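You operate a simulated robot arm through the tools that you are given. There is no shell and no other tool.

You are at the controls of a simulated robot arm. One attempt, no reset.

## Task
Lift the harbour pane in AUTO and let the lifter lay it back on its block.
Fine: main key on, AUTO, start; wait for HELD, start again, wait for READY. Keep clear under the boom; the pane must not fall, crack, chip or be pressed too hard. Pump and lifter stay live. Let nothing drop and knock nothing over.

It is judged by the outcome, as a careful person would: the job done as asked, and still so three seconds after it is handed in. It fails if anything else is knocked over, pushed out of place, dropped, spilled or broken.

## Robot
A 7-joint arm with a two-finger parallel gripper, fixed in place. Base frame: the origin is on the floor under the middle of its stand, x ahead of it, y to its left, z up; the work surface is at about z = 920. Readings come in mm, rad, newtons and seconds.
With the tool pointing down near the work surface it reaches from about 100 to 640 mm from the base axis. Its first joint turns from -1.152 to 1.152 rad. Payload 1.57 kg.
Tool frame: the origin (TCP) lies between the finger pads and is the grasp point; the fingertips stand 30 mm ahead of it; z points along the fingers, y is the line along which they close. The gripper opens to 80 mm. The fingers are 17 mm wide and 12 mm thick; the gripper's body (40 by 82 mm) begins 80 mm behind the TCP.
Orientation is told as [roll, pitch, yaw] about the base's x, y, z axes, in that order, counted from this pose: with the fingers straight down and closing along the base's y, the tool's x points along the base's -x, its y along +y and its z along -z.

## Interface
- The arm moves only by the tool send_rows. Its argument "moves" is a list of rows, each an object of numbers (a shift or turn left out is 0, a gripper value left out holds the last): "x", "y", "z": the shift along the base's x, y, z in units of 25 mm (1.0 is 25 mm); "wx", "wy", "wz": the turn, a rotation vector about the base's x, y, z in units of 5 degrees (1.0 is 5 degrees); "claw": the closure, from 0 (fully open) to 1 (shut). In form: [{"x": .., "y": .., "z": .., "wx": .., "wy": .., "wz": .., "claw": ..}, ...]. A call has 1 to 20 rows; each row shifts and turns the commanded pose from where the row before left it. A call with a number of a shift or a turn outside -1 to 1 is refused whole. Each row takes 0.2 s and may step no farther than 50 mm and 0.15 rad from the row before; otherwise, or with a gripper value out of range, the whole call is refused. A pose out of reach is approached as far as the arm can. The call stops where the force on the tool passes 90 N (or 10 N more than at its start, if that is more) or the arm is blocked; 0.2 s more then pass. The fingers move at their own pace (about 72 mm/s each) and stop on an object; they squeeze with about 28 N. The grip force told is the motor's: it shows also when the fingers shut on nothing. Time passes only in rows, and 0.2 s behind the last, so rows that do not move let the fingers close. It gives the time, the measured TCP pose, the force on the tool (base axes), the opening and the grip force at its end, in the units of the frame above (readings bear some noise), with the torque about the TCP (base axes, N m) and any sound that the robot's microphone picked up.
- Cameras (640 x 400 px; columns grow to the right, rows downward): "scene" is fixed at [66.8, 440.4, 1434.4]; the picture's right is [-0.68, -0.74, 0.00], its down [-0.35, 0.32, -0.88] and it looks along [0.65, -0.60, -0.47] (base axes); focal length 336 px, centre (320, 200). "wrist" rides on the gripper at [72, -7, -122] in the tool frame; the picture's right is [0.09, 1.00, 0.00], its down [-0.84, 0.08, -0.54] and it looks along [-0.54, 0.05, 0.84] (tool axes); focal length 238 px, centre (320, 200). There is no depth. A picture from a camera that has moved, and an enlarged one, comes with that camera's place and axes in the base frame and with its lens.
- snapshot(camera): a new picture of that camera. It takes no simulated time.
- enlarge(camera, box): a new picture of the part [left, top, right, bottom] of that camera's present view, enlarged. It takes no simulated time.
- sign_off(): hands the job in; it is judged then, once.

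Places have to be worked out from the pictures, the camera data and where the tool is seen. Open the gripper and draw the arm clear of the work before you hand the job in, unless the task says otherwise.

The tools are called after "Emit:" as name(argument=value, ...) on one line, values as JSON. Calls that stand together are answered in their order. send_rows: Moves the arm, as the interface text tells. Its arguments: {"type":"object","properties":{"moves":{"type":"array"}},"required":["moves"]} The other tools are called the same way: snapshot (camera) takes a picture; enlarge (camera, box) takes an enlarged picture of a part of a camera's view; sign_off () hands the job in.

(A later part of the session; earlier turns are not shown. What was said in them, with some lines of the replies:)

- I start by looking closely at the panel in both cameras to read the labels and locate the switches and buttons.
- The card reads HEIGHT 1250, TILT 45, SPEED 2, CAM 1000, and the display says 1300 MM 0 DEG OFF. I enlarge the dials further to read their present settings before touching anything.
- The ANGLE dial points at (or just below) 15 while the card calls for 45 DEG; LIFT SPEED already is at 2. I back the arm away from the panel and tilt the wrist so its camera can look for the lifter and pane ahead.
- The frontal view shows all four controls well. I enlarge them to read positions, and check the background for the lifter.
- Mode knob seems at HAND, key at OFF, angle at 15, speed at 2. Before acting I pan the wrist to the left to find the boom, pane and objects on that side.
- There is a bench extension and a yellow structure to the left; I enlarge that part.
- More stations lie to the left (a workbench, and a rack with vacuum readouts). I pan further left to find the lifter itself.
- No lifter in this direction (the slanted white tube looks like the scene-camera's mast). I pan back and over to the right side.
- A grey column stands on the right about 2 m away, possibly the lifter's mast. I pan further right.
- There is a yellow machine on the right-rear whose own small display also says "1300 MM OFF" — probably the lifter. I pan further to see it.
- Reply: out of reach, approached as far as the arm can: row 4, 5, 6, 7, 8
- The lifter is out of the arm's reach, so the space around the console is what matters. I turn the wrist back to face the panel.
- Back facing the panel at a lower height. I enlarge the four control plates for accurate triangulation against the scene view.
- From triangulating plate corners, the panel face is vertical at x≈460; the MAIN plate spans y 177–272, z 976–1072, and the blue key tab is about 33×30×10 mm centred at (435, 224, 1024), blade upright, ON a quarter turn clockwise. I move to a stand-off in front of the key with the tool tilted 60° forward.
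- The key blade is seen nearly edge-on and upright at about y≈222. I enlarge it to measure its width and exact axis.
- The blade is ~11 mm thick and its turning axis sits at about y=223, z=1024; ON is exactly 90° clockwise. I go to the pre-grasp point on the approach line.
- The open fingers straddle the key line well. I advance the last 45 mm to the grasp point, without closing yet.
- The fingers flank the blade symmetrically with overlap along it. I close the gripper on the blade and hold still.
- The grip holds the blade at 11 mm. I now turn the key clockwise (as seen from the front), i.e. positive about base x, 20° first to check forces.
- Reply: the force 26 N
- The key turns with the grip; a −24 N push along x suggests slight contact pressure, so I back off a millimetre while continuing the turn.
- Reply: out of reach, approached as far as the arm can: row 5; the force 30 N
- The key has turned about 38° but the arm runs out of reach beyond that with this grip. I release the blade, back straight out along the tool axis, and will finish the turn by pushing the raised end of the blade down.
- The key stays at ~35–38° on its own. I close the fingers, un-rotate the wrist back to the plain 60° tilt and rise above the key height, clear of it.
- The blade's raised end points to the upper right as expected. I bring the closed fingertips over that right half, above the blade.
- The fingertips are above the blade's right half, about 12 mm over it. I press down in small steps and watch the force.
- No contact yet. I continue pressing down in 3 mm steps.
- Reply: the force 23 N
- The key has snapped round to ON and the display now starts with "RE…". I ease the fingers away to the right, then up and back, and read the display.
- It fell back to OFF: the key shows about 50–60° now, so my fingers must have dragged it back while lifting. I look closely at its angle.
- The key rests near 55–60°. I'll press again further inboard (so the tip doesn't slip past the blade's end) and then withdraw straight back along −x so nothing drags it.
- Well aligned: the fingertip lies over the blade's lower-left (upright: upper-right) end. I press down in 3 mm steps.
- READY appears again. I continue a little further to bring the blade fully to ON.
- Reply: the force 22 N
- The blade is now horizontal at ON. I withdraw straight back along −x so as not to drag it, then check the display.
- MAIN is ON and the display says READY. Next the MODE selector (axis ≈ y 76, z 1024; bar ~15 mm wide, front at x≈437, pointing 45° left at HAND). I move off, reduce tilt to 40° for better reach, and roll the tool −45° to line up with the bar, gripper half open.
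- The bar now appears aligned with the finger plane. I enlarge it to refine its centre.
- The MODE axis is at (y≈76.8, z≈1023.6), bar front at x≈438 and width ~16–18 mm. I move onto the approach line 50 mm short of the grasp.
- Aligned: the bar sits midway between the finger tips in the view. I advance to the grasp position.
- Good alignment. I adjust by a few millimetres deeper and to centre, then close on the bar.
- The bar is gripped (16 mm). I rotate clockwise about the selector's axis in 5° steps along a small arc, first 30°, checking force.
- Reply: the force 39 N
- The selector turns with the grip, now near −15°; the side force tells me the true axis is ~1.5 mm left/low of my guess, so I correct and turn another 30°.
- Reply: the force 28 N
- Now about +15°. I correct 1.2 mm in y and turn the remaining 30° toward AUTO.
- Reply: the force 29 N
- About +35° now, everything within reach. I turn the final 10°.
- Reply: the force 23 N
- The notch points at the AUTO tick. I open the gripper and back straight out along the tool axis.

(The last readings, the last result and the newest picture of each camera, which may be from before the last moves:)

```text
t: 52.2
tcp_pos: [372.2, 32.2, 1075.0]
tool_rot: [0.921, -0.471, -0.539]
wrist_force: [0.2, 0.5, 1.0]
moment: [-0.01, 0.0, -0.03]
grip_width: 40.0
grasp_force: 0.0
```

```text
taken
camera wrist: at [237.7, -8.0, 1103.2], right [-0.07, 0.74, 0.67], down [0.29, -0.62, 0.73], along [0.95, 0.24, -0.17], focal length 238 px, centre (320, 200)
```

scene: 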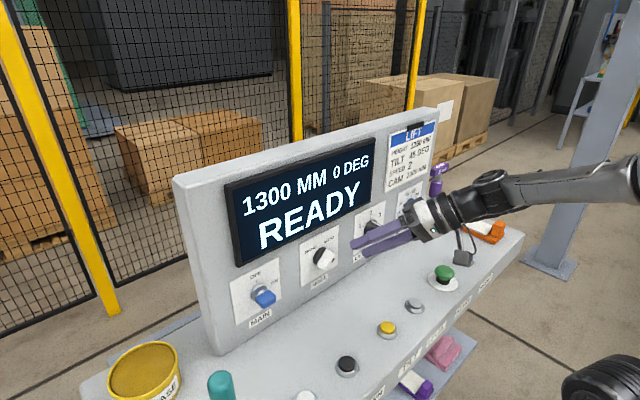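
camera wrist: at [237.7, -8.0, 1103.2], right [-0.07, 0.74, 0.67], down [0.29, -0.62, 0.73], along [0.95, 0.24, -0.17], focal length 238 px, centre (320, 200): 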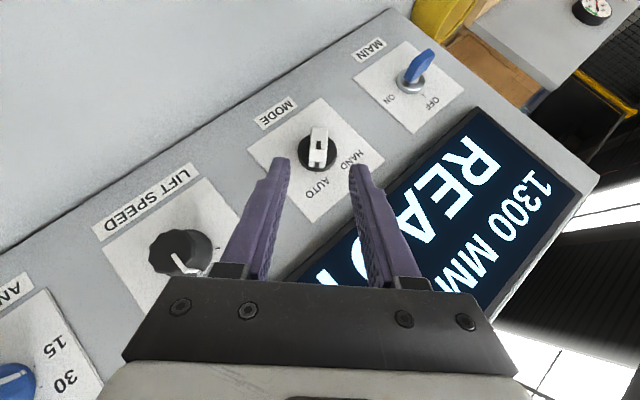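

MODE is now at AUTO, display READY. The listed steps don't include the dials, so I leave LIFT SPEED and ANGLE as found, and go for the green START button (roughly x 305, y −148): retreat, turn the tool to vertical, close the fingers and hover above it.

Emit:
send_rows(moves=[{"x": -0.3, "z": 0.4, "wx": -1}, {"x": -0.3, "z": 0.4, "wx": -1}, {"x": -0.3, "z": 0.4, "wx": -1}, {"x": -0.3, "z": 0.4, "wx": -1}, {"x": -0.3, "z": 0.4, "wx": -1}, {"x": -0.3, "z": 0.4, "wx": -1}, {"x": -0.3, "z": 0.4, "wx": -1}, {"x": -0.3, "z": 0.4, "wx": -1}, {"x": -0.3, "z": 0.4, "wx": -1}, {"y": -0.9, "wy": 1, "claw": 1}, {"y": -0.9, "wy": 1}, {"y": -0.9, "wy": 1}, {"y": -0.9, "wy": 1}, {"y": -0.9, "wy": 1}, {"y": -0.9, "wy": 1}, {"y": -0.9, "wy": 1}, {"y": -0.9, "wy": 1}])

Emit:
snapshot(camera="wrist")

Emit:
snapshot(camera="scene")

```text
t: 55.8
tcp_pos: [305.2, -149.4, 1162.5]
tool_rot: [0.004, 0.0, -0.003]
wrist_force: [0.5, 0.2, -0.7]
moment: [-0.01, 0.01, -0.01]
grip_width: 0.3
grasp_force: 21.1
```

```text
taken
camera wrist: at [231.8, -157.3, 1284.8], right [-0.09, 1.0, 0.0], down [0.84, 0.07, 0.54], along [0.54, 0.05, -0.84], focal length 238 px, centre (320, 200)
```

wrist: 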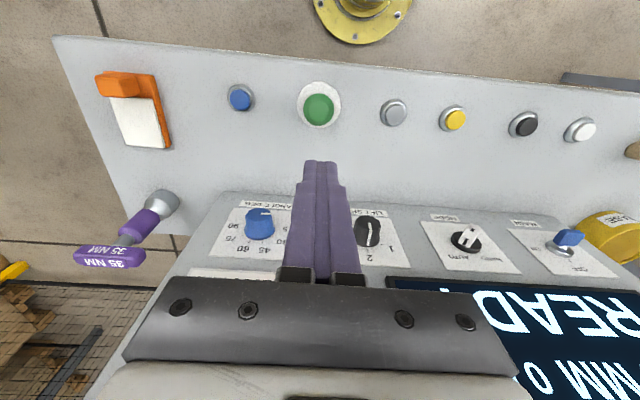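

```text
taken
```

scene: 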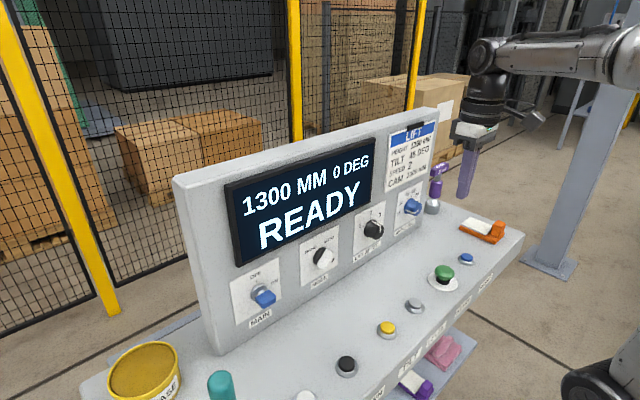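

The green START button is at about (304, −152), ~43 mm wide, top near z≈950. I descend to just above it.

Emit:
send_rows(moves=[{"x": -0.03, "y": -0.1, "z": -0.9}, {"z": -0.9}, {"z": -0.9}, {"z": -0.9}, {"z": -0.9}, {"z": -0.9}, {"z": -0.6}])

Emit:
snapshot(camera="wrist")

Emit:
enlarge(camera="scene", box=[360, 180, 520, 300])

```text
t: 57.4
tcp_pos: [303.1, -152.0, 1012.7]
tool_rot: [0.005, 0.002, -0.003]
wrist_force: [0.2, 0.1, 0.3]
moment: [-0.01, 0.01, 0.0]
grip_width: 0.0
grasp_force: 21.9
```

```text
taken
camera wrist: at [230.6, -160.0, 1134.6], right [-0.09, 1.0, 0.0], down [0.84, 0.07, 0.54], along [0.54, 0.05, -0.84], focal length 238 px, centre (320, 200)
```

wrist: 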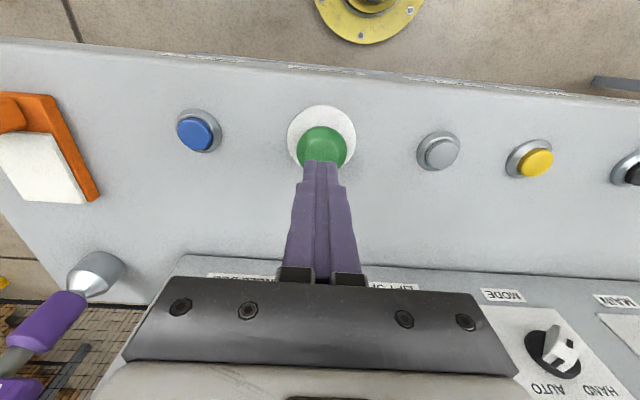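

```text
3.33 times, centred on (440, 240) of scene
camera zoom: at [66.8, 440.4, 1434.4], right [-0.68, -0.74, 0.0], down [-0.35, 0.32, -0.88], along [0.65, -0.6, -0.47], focal length 1118 px, centre (-80, 67)
```

zoom: 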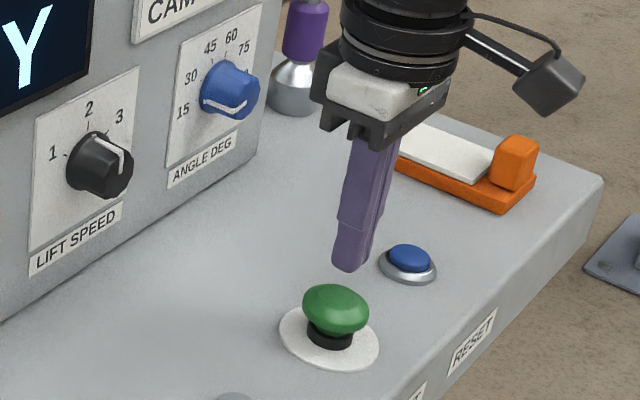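

The tip is centred over the dome, about 20–25 mm above it. I lower in small steps, watching the force.

Emit:
send_rows(moves=[{"z": -0.3}, {"z": -0.3}, {"z": -0.12}, {"z": -0.12}])

Emit:
enlarge(camera="scene", box=[360, 180, 520, 300])

```text
t: 58.4
tcp_pos: [302.9, -153.2, 991.6]
tool_rot: [0.002, 0.0, -0.004]
wrist_force: [-0.5, 0.0, 0.2]
moment: [0.02, -0.02, 0.0]
grip_width: 0.1
grasp_force: 21.9
```

```text
3.33 times, centred on (440, 240) of scene
camera zoom: at [66.8, 440.4, 1434.4], right [-0.68, -0.74, 0.0], down [-0.35, 0.32, -0.88], along [0.65, -0.6, -0.47], focal length 1118 px, centre (-80, 67)
```

zoom: 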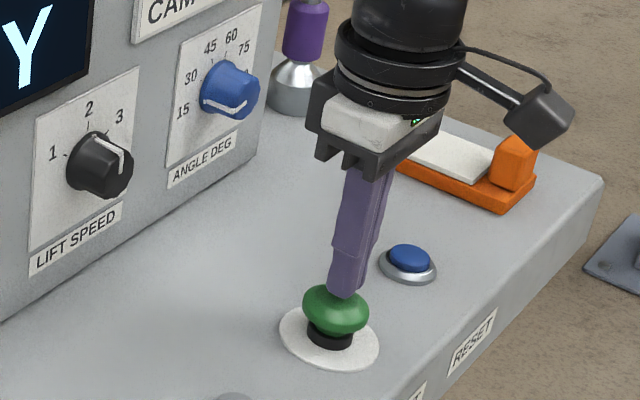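

Almost touching. I press in 2–3 mm steps.

Emit:
send_rows(moves=[{"z": -0.1}, {"z": -0.1}])

Emit:
snapshot(camera="scene")

```text
t: 59.0
tcp_pos: [303.2, -152.0, 987.4]
tool_rot: [0.004, -0.001, -0.003]
wrist_force: [0.3, -0.7, 0.1]
moment: [0.01, 0.02, 0.0]
grip_width: 0.0
grasp_force: 21.0
```

```text
taken
```

scene: 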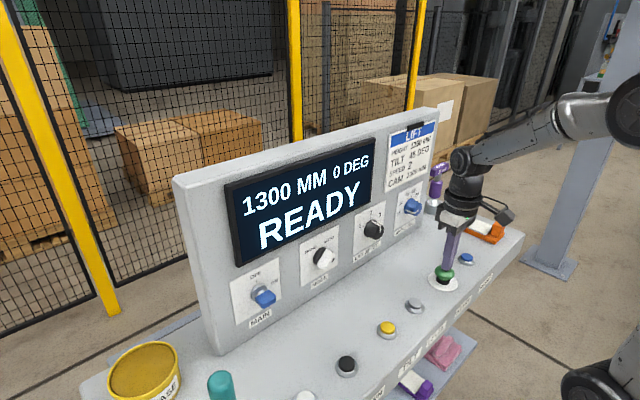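

Still no contact. I continue with two more 2.5 mm steps.

Emit:
send_rows(moves=[{"z": -0.1}, {"z": -0.1}])

Emit:
enlarge(camera="scene", box=[400, 220, 500, 300])

Emit:
enlarge(camera="scene", box=[220, 130, 400, 270])

```text
t: 59.6
tcp_pos: [304.3, -151.0, 983.4]
tool_rot: [0.004, -0.001, -0.003]
wrist_force: [-0.3, -1.9, 3.1]
moment: [-0.04, 0.01, 0.02]
grip_width: 0.1
grasp_force: 21.4
heard: click
```

```text
5.00 times, centred on (450, 260) of scene
camera zoom: at [66.8, 440.4, 1434.4], right [-0.68, -0.74, 0.0], down [-0.35, 0.32, -0.88], along [0.65, -0.6, -0.47], focal length 1678 px, centre (-330, -100)
```

zoom: 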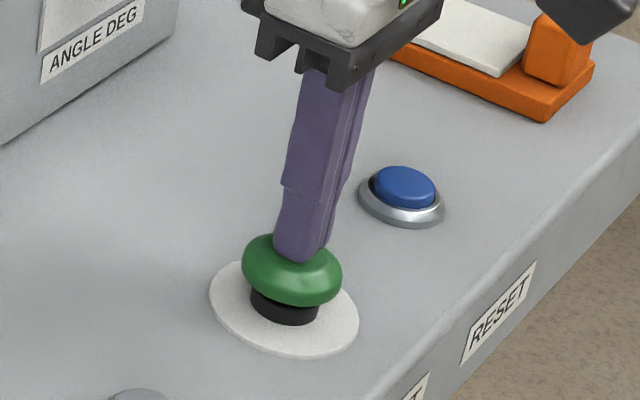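

```text
2.86 times, centred on (310, 200) of scene
camera zoom: at [66.8, 440.4, 1434.4], right [-0.68, -0.74, 0.0], down [-0.35, 0.32, -0.88], along [0.65, -0.6, -0.47], focal length 959 px, centre (349, 200)
```

zoom: 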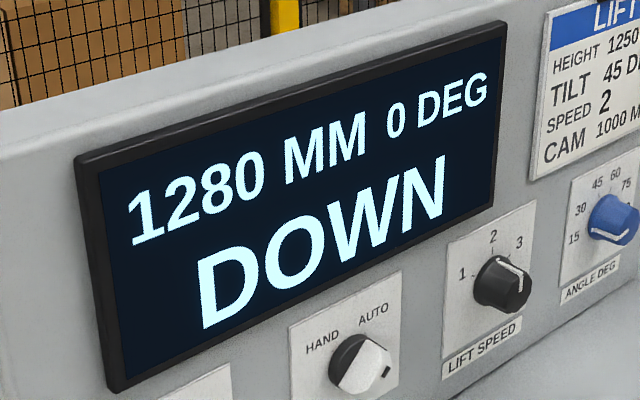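

Click — START registered; display reads "1280 MM 0 DEG DOWN". I lift off the button and wait, watching the display.

Emit:
send_rows(moves=[{"z": 0.6}, {"z": 1}, {"z": 1}, {"z": 0}, {"z": 0}, {"z": 0}, {"z": 0}, {"z": 0}])

Emit:
enlarge(camera="scene", box=[220, 130, 400, 270])

Emit:
snapshot(camera="scene")

```text
t: 61.4
tcp_pos: [302.8, -151.2, 1048.0]
tool_rot: [0.005, -0.001, -0.004]
wrist_force: [0.2, 0.2, 0.9]
moment: [0.02, -0.01, 0.0]
grip_width: 0.0
grasp_force: 21.9
```

```text
2.86 times, centred on (310, 200) of scene
camera zoom: at [66.8, 440.4, 1434.4], right [-0.68, -0.74, 0.0], down [-0.35, 0.32, -0.88], along [0.65, -0.6, -0.47], focal length 959 px, centre (349, 200)
```

zoom: 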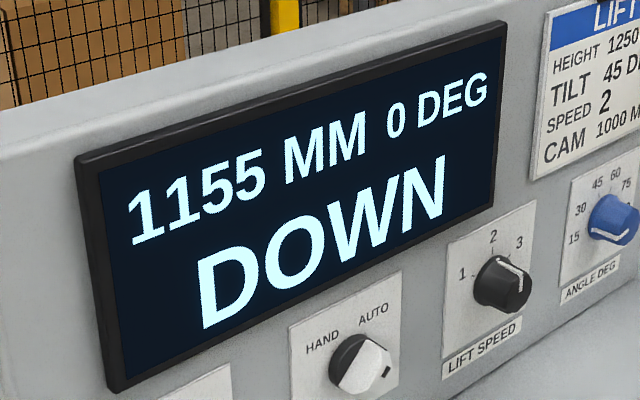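

```text
taken
```

scene: 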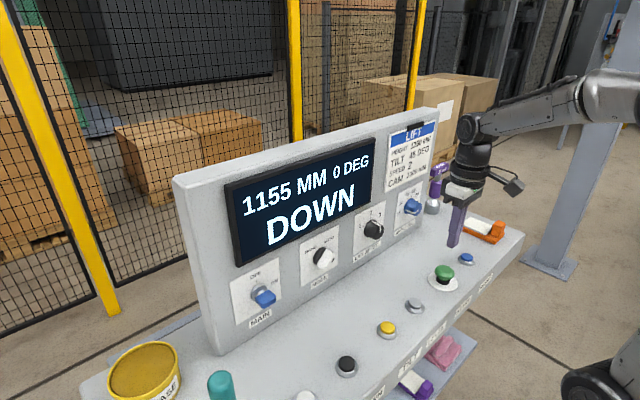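

It is lowering at ~70 mm/s. I hold still clear of the controls and wait.

Emit:
send_rows(moves=[{"z": 0}, {"z": 0}, {"z": 0}, {"z": 0}, {"z": 0}, {"z": 0}, {"z": 0}, {"z": 0}, {"z": 0}, {"z": 0}, {"z": 0}, {"z": 0}, {"z": 0}, {"z": 0}, {"z": 0}, {"z": 0}, {"z": 0}, {"z": 0}, {"z": 0}, {"z": 0}])

Emit:
snapshot(camera="scene")

```text
t: 65.6
tcp_pos: [303.0, -150.4, 1048.6]
tool_rot: [0.004, -0.003, -0.004]
wrist_force: [-0.7, -0.6, -1.0]
moment: [0.0, -0.05, 0.0]
grip_width: 0.2
grasp_force: 21.3
```

```text
taken
```

scene: 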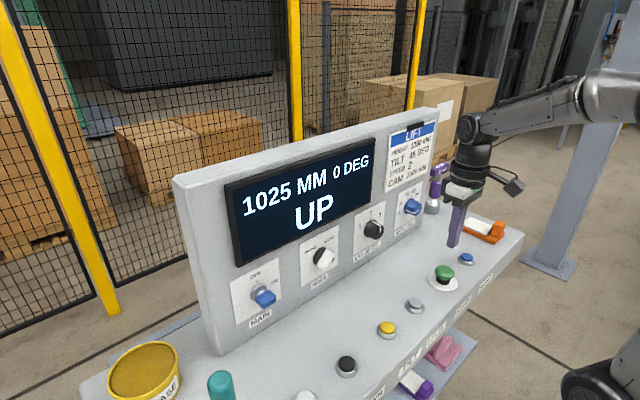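

The pane is picked up and rising: "1025 MM 0 DEG UP". I keep waiting.

Emit:
send_rows(moves=[{"z": 0}, {"z": 0}, {"z": 0}, {"z": 0}, {"z": 0}, {"z": 0}, {"z": 0}, {"z": 0}, {"z": 0}, {"z": 0}, {"z": 0}, {"z": 0}, {"z": 0}, {"z": 0}, {"z": 0}])

Emit:
snapshot(camera="scene")

```text
t: 68.8
tcp_pos: [302.5, -151.2, 1047.3]
tool_rot: [0.004, -0.002, -0.002]
wrist_force: [0.0, 0.2, -0.2]
moment: [-0.02, -0.03, -0.02]
grip_width: 0.0
grasp_force: 21.3
```

```text
taken
```

scene: 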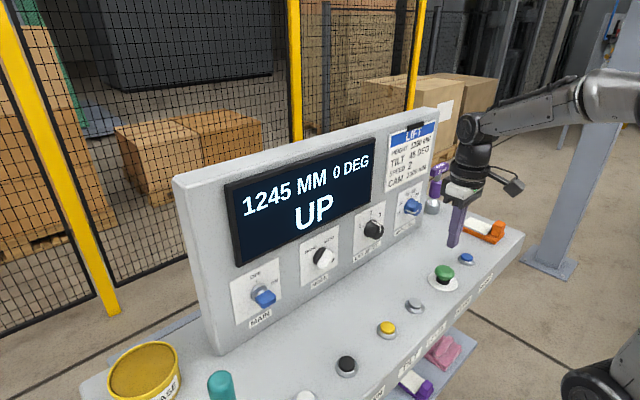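

It reads "1245 MM 0 DEG UP", close to the card's 1250. I wait in short steps for HELD.

Emit:
send_rows(moves=[{"z": 0}, {"z": 0}, {"z": 0}, {"z": 0}, {"z": 0}])

Emit:
snapshot(camera="scene")

```text
t: 70.0
tcp_pos: [302.7, -151.9, 1047.7]
tool_rot: [0.004, -0.003, -0.005]
wrist_force: [-0.3, 0.5, -0.3]
moment: [0.01, 0.01, 0.02]
grip_width: 0.0
grasp_force: 21.5
```

```text
taken
```

scene: 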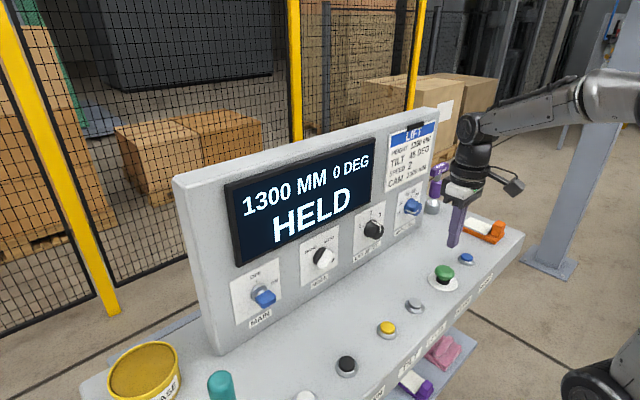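

HELD at 1300 MM, 0 DEG — AUTO uses no tilt, so leaving the dials alone was right. I press START again the same way.

Emit:
send_rows(moves=[{"z": -0.9}, {"z": -0.9}, {"z": -0.4}, {"z": -0.1}, {"z": -0.1}, {"z": -0.1}])

Emit:
snapshot(camera="scene")

```text
t: 71.4
tcp_pos: [303.8, -151.1, 985.8]
tool_rot: [0.004, 0.001, -0.003]
wrist_force: [0.2, -1.1, 0.5]
moment: [0.0, -0.01, 0.02]
grip_width: 0.0
grasp_force: 21.7
```

```text
taken
```

scene: 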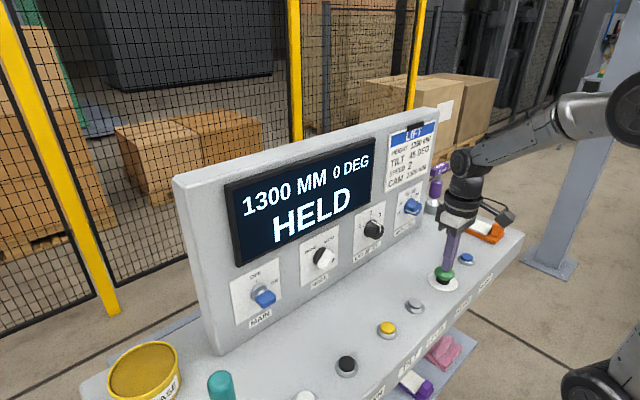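

Still HELD, just short of the click depth. One more small press.

Emit:
send_rows(moves=[{"z": -0.1}, {"z": -0.05}])

Emit:
snapshot(camera="scene")

```text
t: 72.0
tcp_pos: [303.7, -151.6, 982.3]
tool_rot: [0.004, -0.002, -0.003]
wrist_force: [-1.1, 0.1, 2.9]
moment: [0.01, 0.03, 0.02]
grip_width: 0.2
grasp_force: 21.7
heard: click
```

```text
taken
```

scene: 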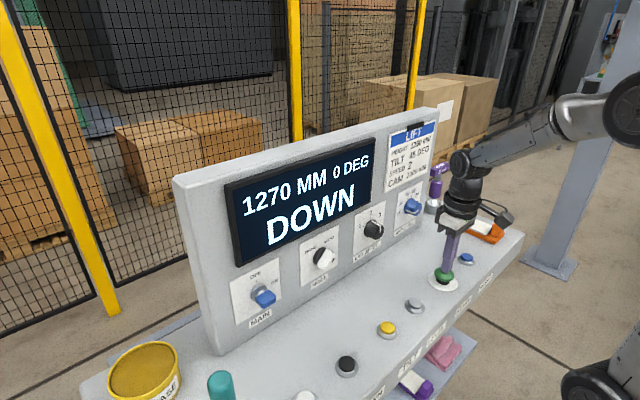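

Click heard and "1270 MM DOWN" — the lifter is laying the pane back. I lift off the button and wait for READY.

Emit:
send_rows(moves=[{"z": 0.6}, {"z": 1}, {"z": 1}, {"z": 1}, {"z": 1}, {"z": 0}, {"z": 0}, {"z": 0}, {"z": 0}, {"z": 0}, {"z": 0}, {"z": 0}, {"z": 0}, {"z": 0}, {"z": 0}, {"z": 0}, {"z": 0}, {"z": 0}, {"z": 0}, {"z": 0}])

Emit:
snapshot(camera="scene")

```text
t: 76.2
tcp_pos: [303.8, -152.2, 1095.6]
tool_rot: [0.005, -0.002, -0.003]
wrist_force: [0.2, -0.2, -0.7]
moment: [-0.02, -0.02, -0.01]
grip_width: 0.0
grasp_force: 20.9
```

```text
taken
```

scene: 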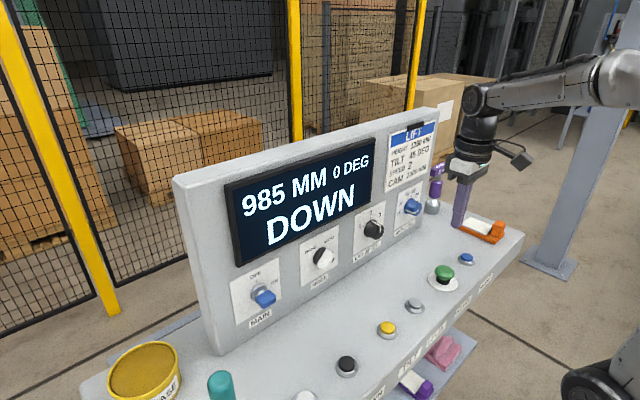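

"985 MM DOWN" — nearly on the block. I continue waiting without touching anything.

Emit:
send_rows(moves=[{"z": 0}, {"z": 0}, {"z": 0}, {"z": 0}, {"z": 0}, {"z": 0}, {"z": 0}, {"z": 0}, {"z": 0}, {"z": 0}, {"z": 0}, {"z": 0}, {"z": 0}, {"z": 0}, {"z": 0}, {"z": 0}, {"z": 0}, {"z": 0}, {"z": 0}, {"z": 0}])

Emit:
snapshot(camera="scene")

```text
t: 80.4
tcp_pos: [302.3, -151.4, 1096.7]
tool_rot: [0.003, -0.004, -0.003]
wrist_force: [0.0, -0.1, 0.4]
moment: [-0.02, 0.0, -0.01]
grip_width: 0.0
grasp_force: 21.7
```

```text
taken
```

scene: 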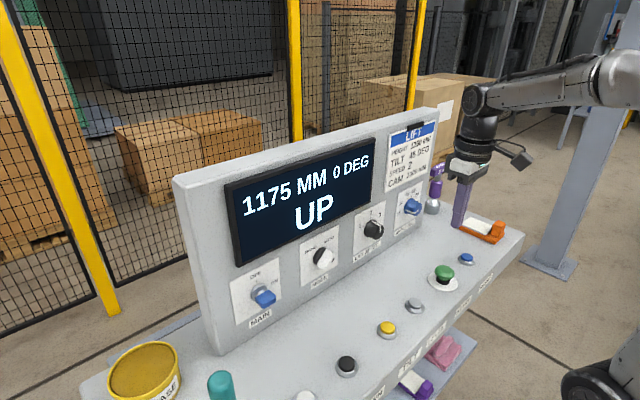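

The boom has released the pane and is rising ("1175 MM UP"). I wait for READY, opening the gripper and drawing the arm a bit higher meanwhile.

Emit:
send_rows(moves=[{"z": 0.8, "claw": 0}, {"z": 0.8}, {"z": 0.8}, {"z": 0.8}, {"z": 0}, {"z": 0}, {"z": 0}, {"z": 0}, {"z": 0}, {"z": 0}, {"z": 0}, {"z": 0}, {"z": 0}, {"z": 0}, {"z": 0}, {"z": 0}, {"z": 0}, {"z": 0}])

Emit:
snapshot(camera="scene")

Emit:
snapshot(camera="wrist")

```text
t: 84.2
tcp_pos: [304.3, -152.0, 1175.8]
tool_rot: [0.004, -0.003, -0.004]
wrist_force: [-0.5, -0.9, 0.3]
moment: [0.01, 0.02, 0.0]
grip_width: 79.9
grasp_force: 0.1
```

```text
taken
```

scene: 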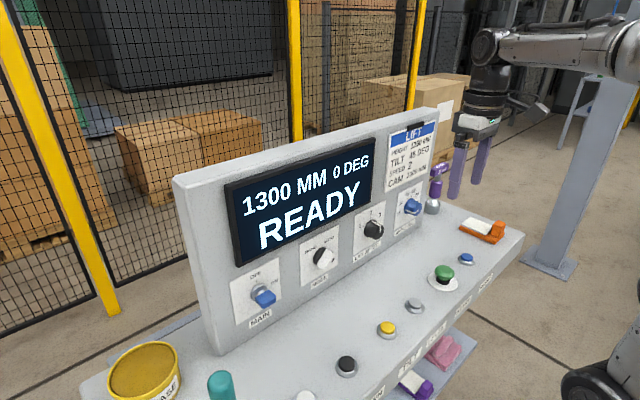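

```text
taken
camera wrist: at [231.4, -160.4, 1297.7], right [-0.09, 1.0, 0.0], down [0.84, 0.07, 0.54], along [0.54, 0.05, -0.84], focal length 238 px, centre (320, 200)
```

wrist: 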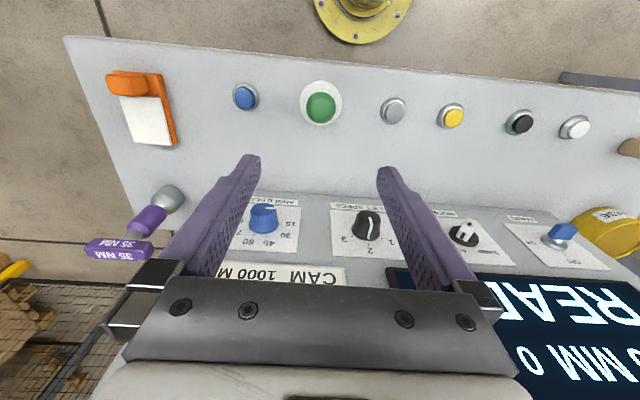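

READY is shown with the boom back at 1300 MM; key ON, AUTO set, all loose items where they were, gripper open and clear. I wait a moment more to confirm it stays so.

Emit:
send_rows(moves=[{"z": 0.5}, {"z": 0.5}, {"z": 0}, {"z": 0}, {"z": 0}, {"z": 0}, {"z": 0}, {"z": 0}, {"z": 0}, {"z": 0}, {"z": 0}, {"z": 0}])

Emit:
snapshot(camera="scene")

```text
t: 86.8
tcp_pos: [305.4, -152.1, 1201.5]
tool_rot: [0.004, -0.001, -0.004]
wrist_force: [0.3, -0.7, 0.6]
moment: [-0.01, 0.0, 0.01]
grip_width: 80.2
grasp_force: 0.1
```

```text
taken
```

scene: 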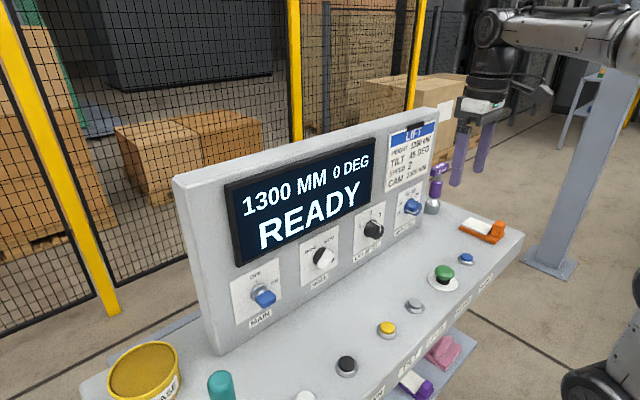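

The display holds READY, the lifter stays live, and the arm is clear with the gripper open. I hand the job in.

Emit:
sign_off()

```text
The job is handed in.
```

The job is handed in. Going by the panel display, the lifter picked up the harbour pane in AUTO and laid it back. I had no camera view of the pane, boom or block, so I did not see it directly.

- **Sequence:** With the main key ON and MODE at AUTO, the first START took the boom down and up to HELD at 1300 MM, 0 DEG. The second START laid the pane back and the display returned to READY, where it still was at hand-in.
- **Main key:** It took several moves to turn. During one of them the panel briefly showed READY and dropped back to OFF before the key was fully at ON. Nothing had been started yet.
- **Dials:** I left LIFT SPEED at 2 and ANGLE at 15. The card says TILT 45, but your steps didn't mention the dials, and AUTO ran at 0 DEG throughout.
- **End state:** The key is still ON, so pump and lifter should be live. The gripper is open and the arm is above the console, clear of the controls. I saw nothing knocked over or out of place around the console.
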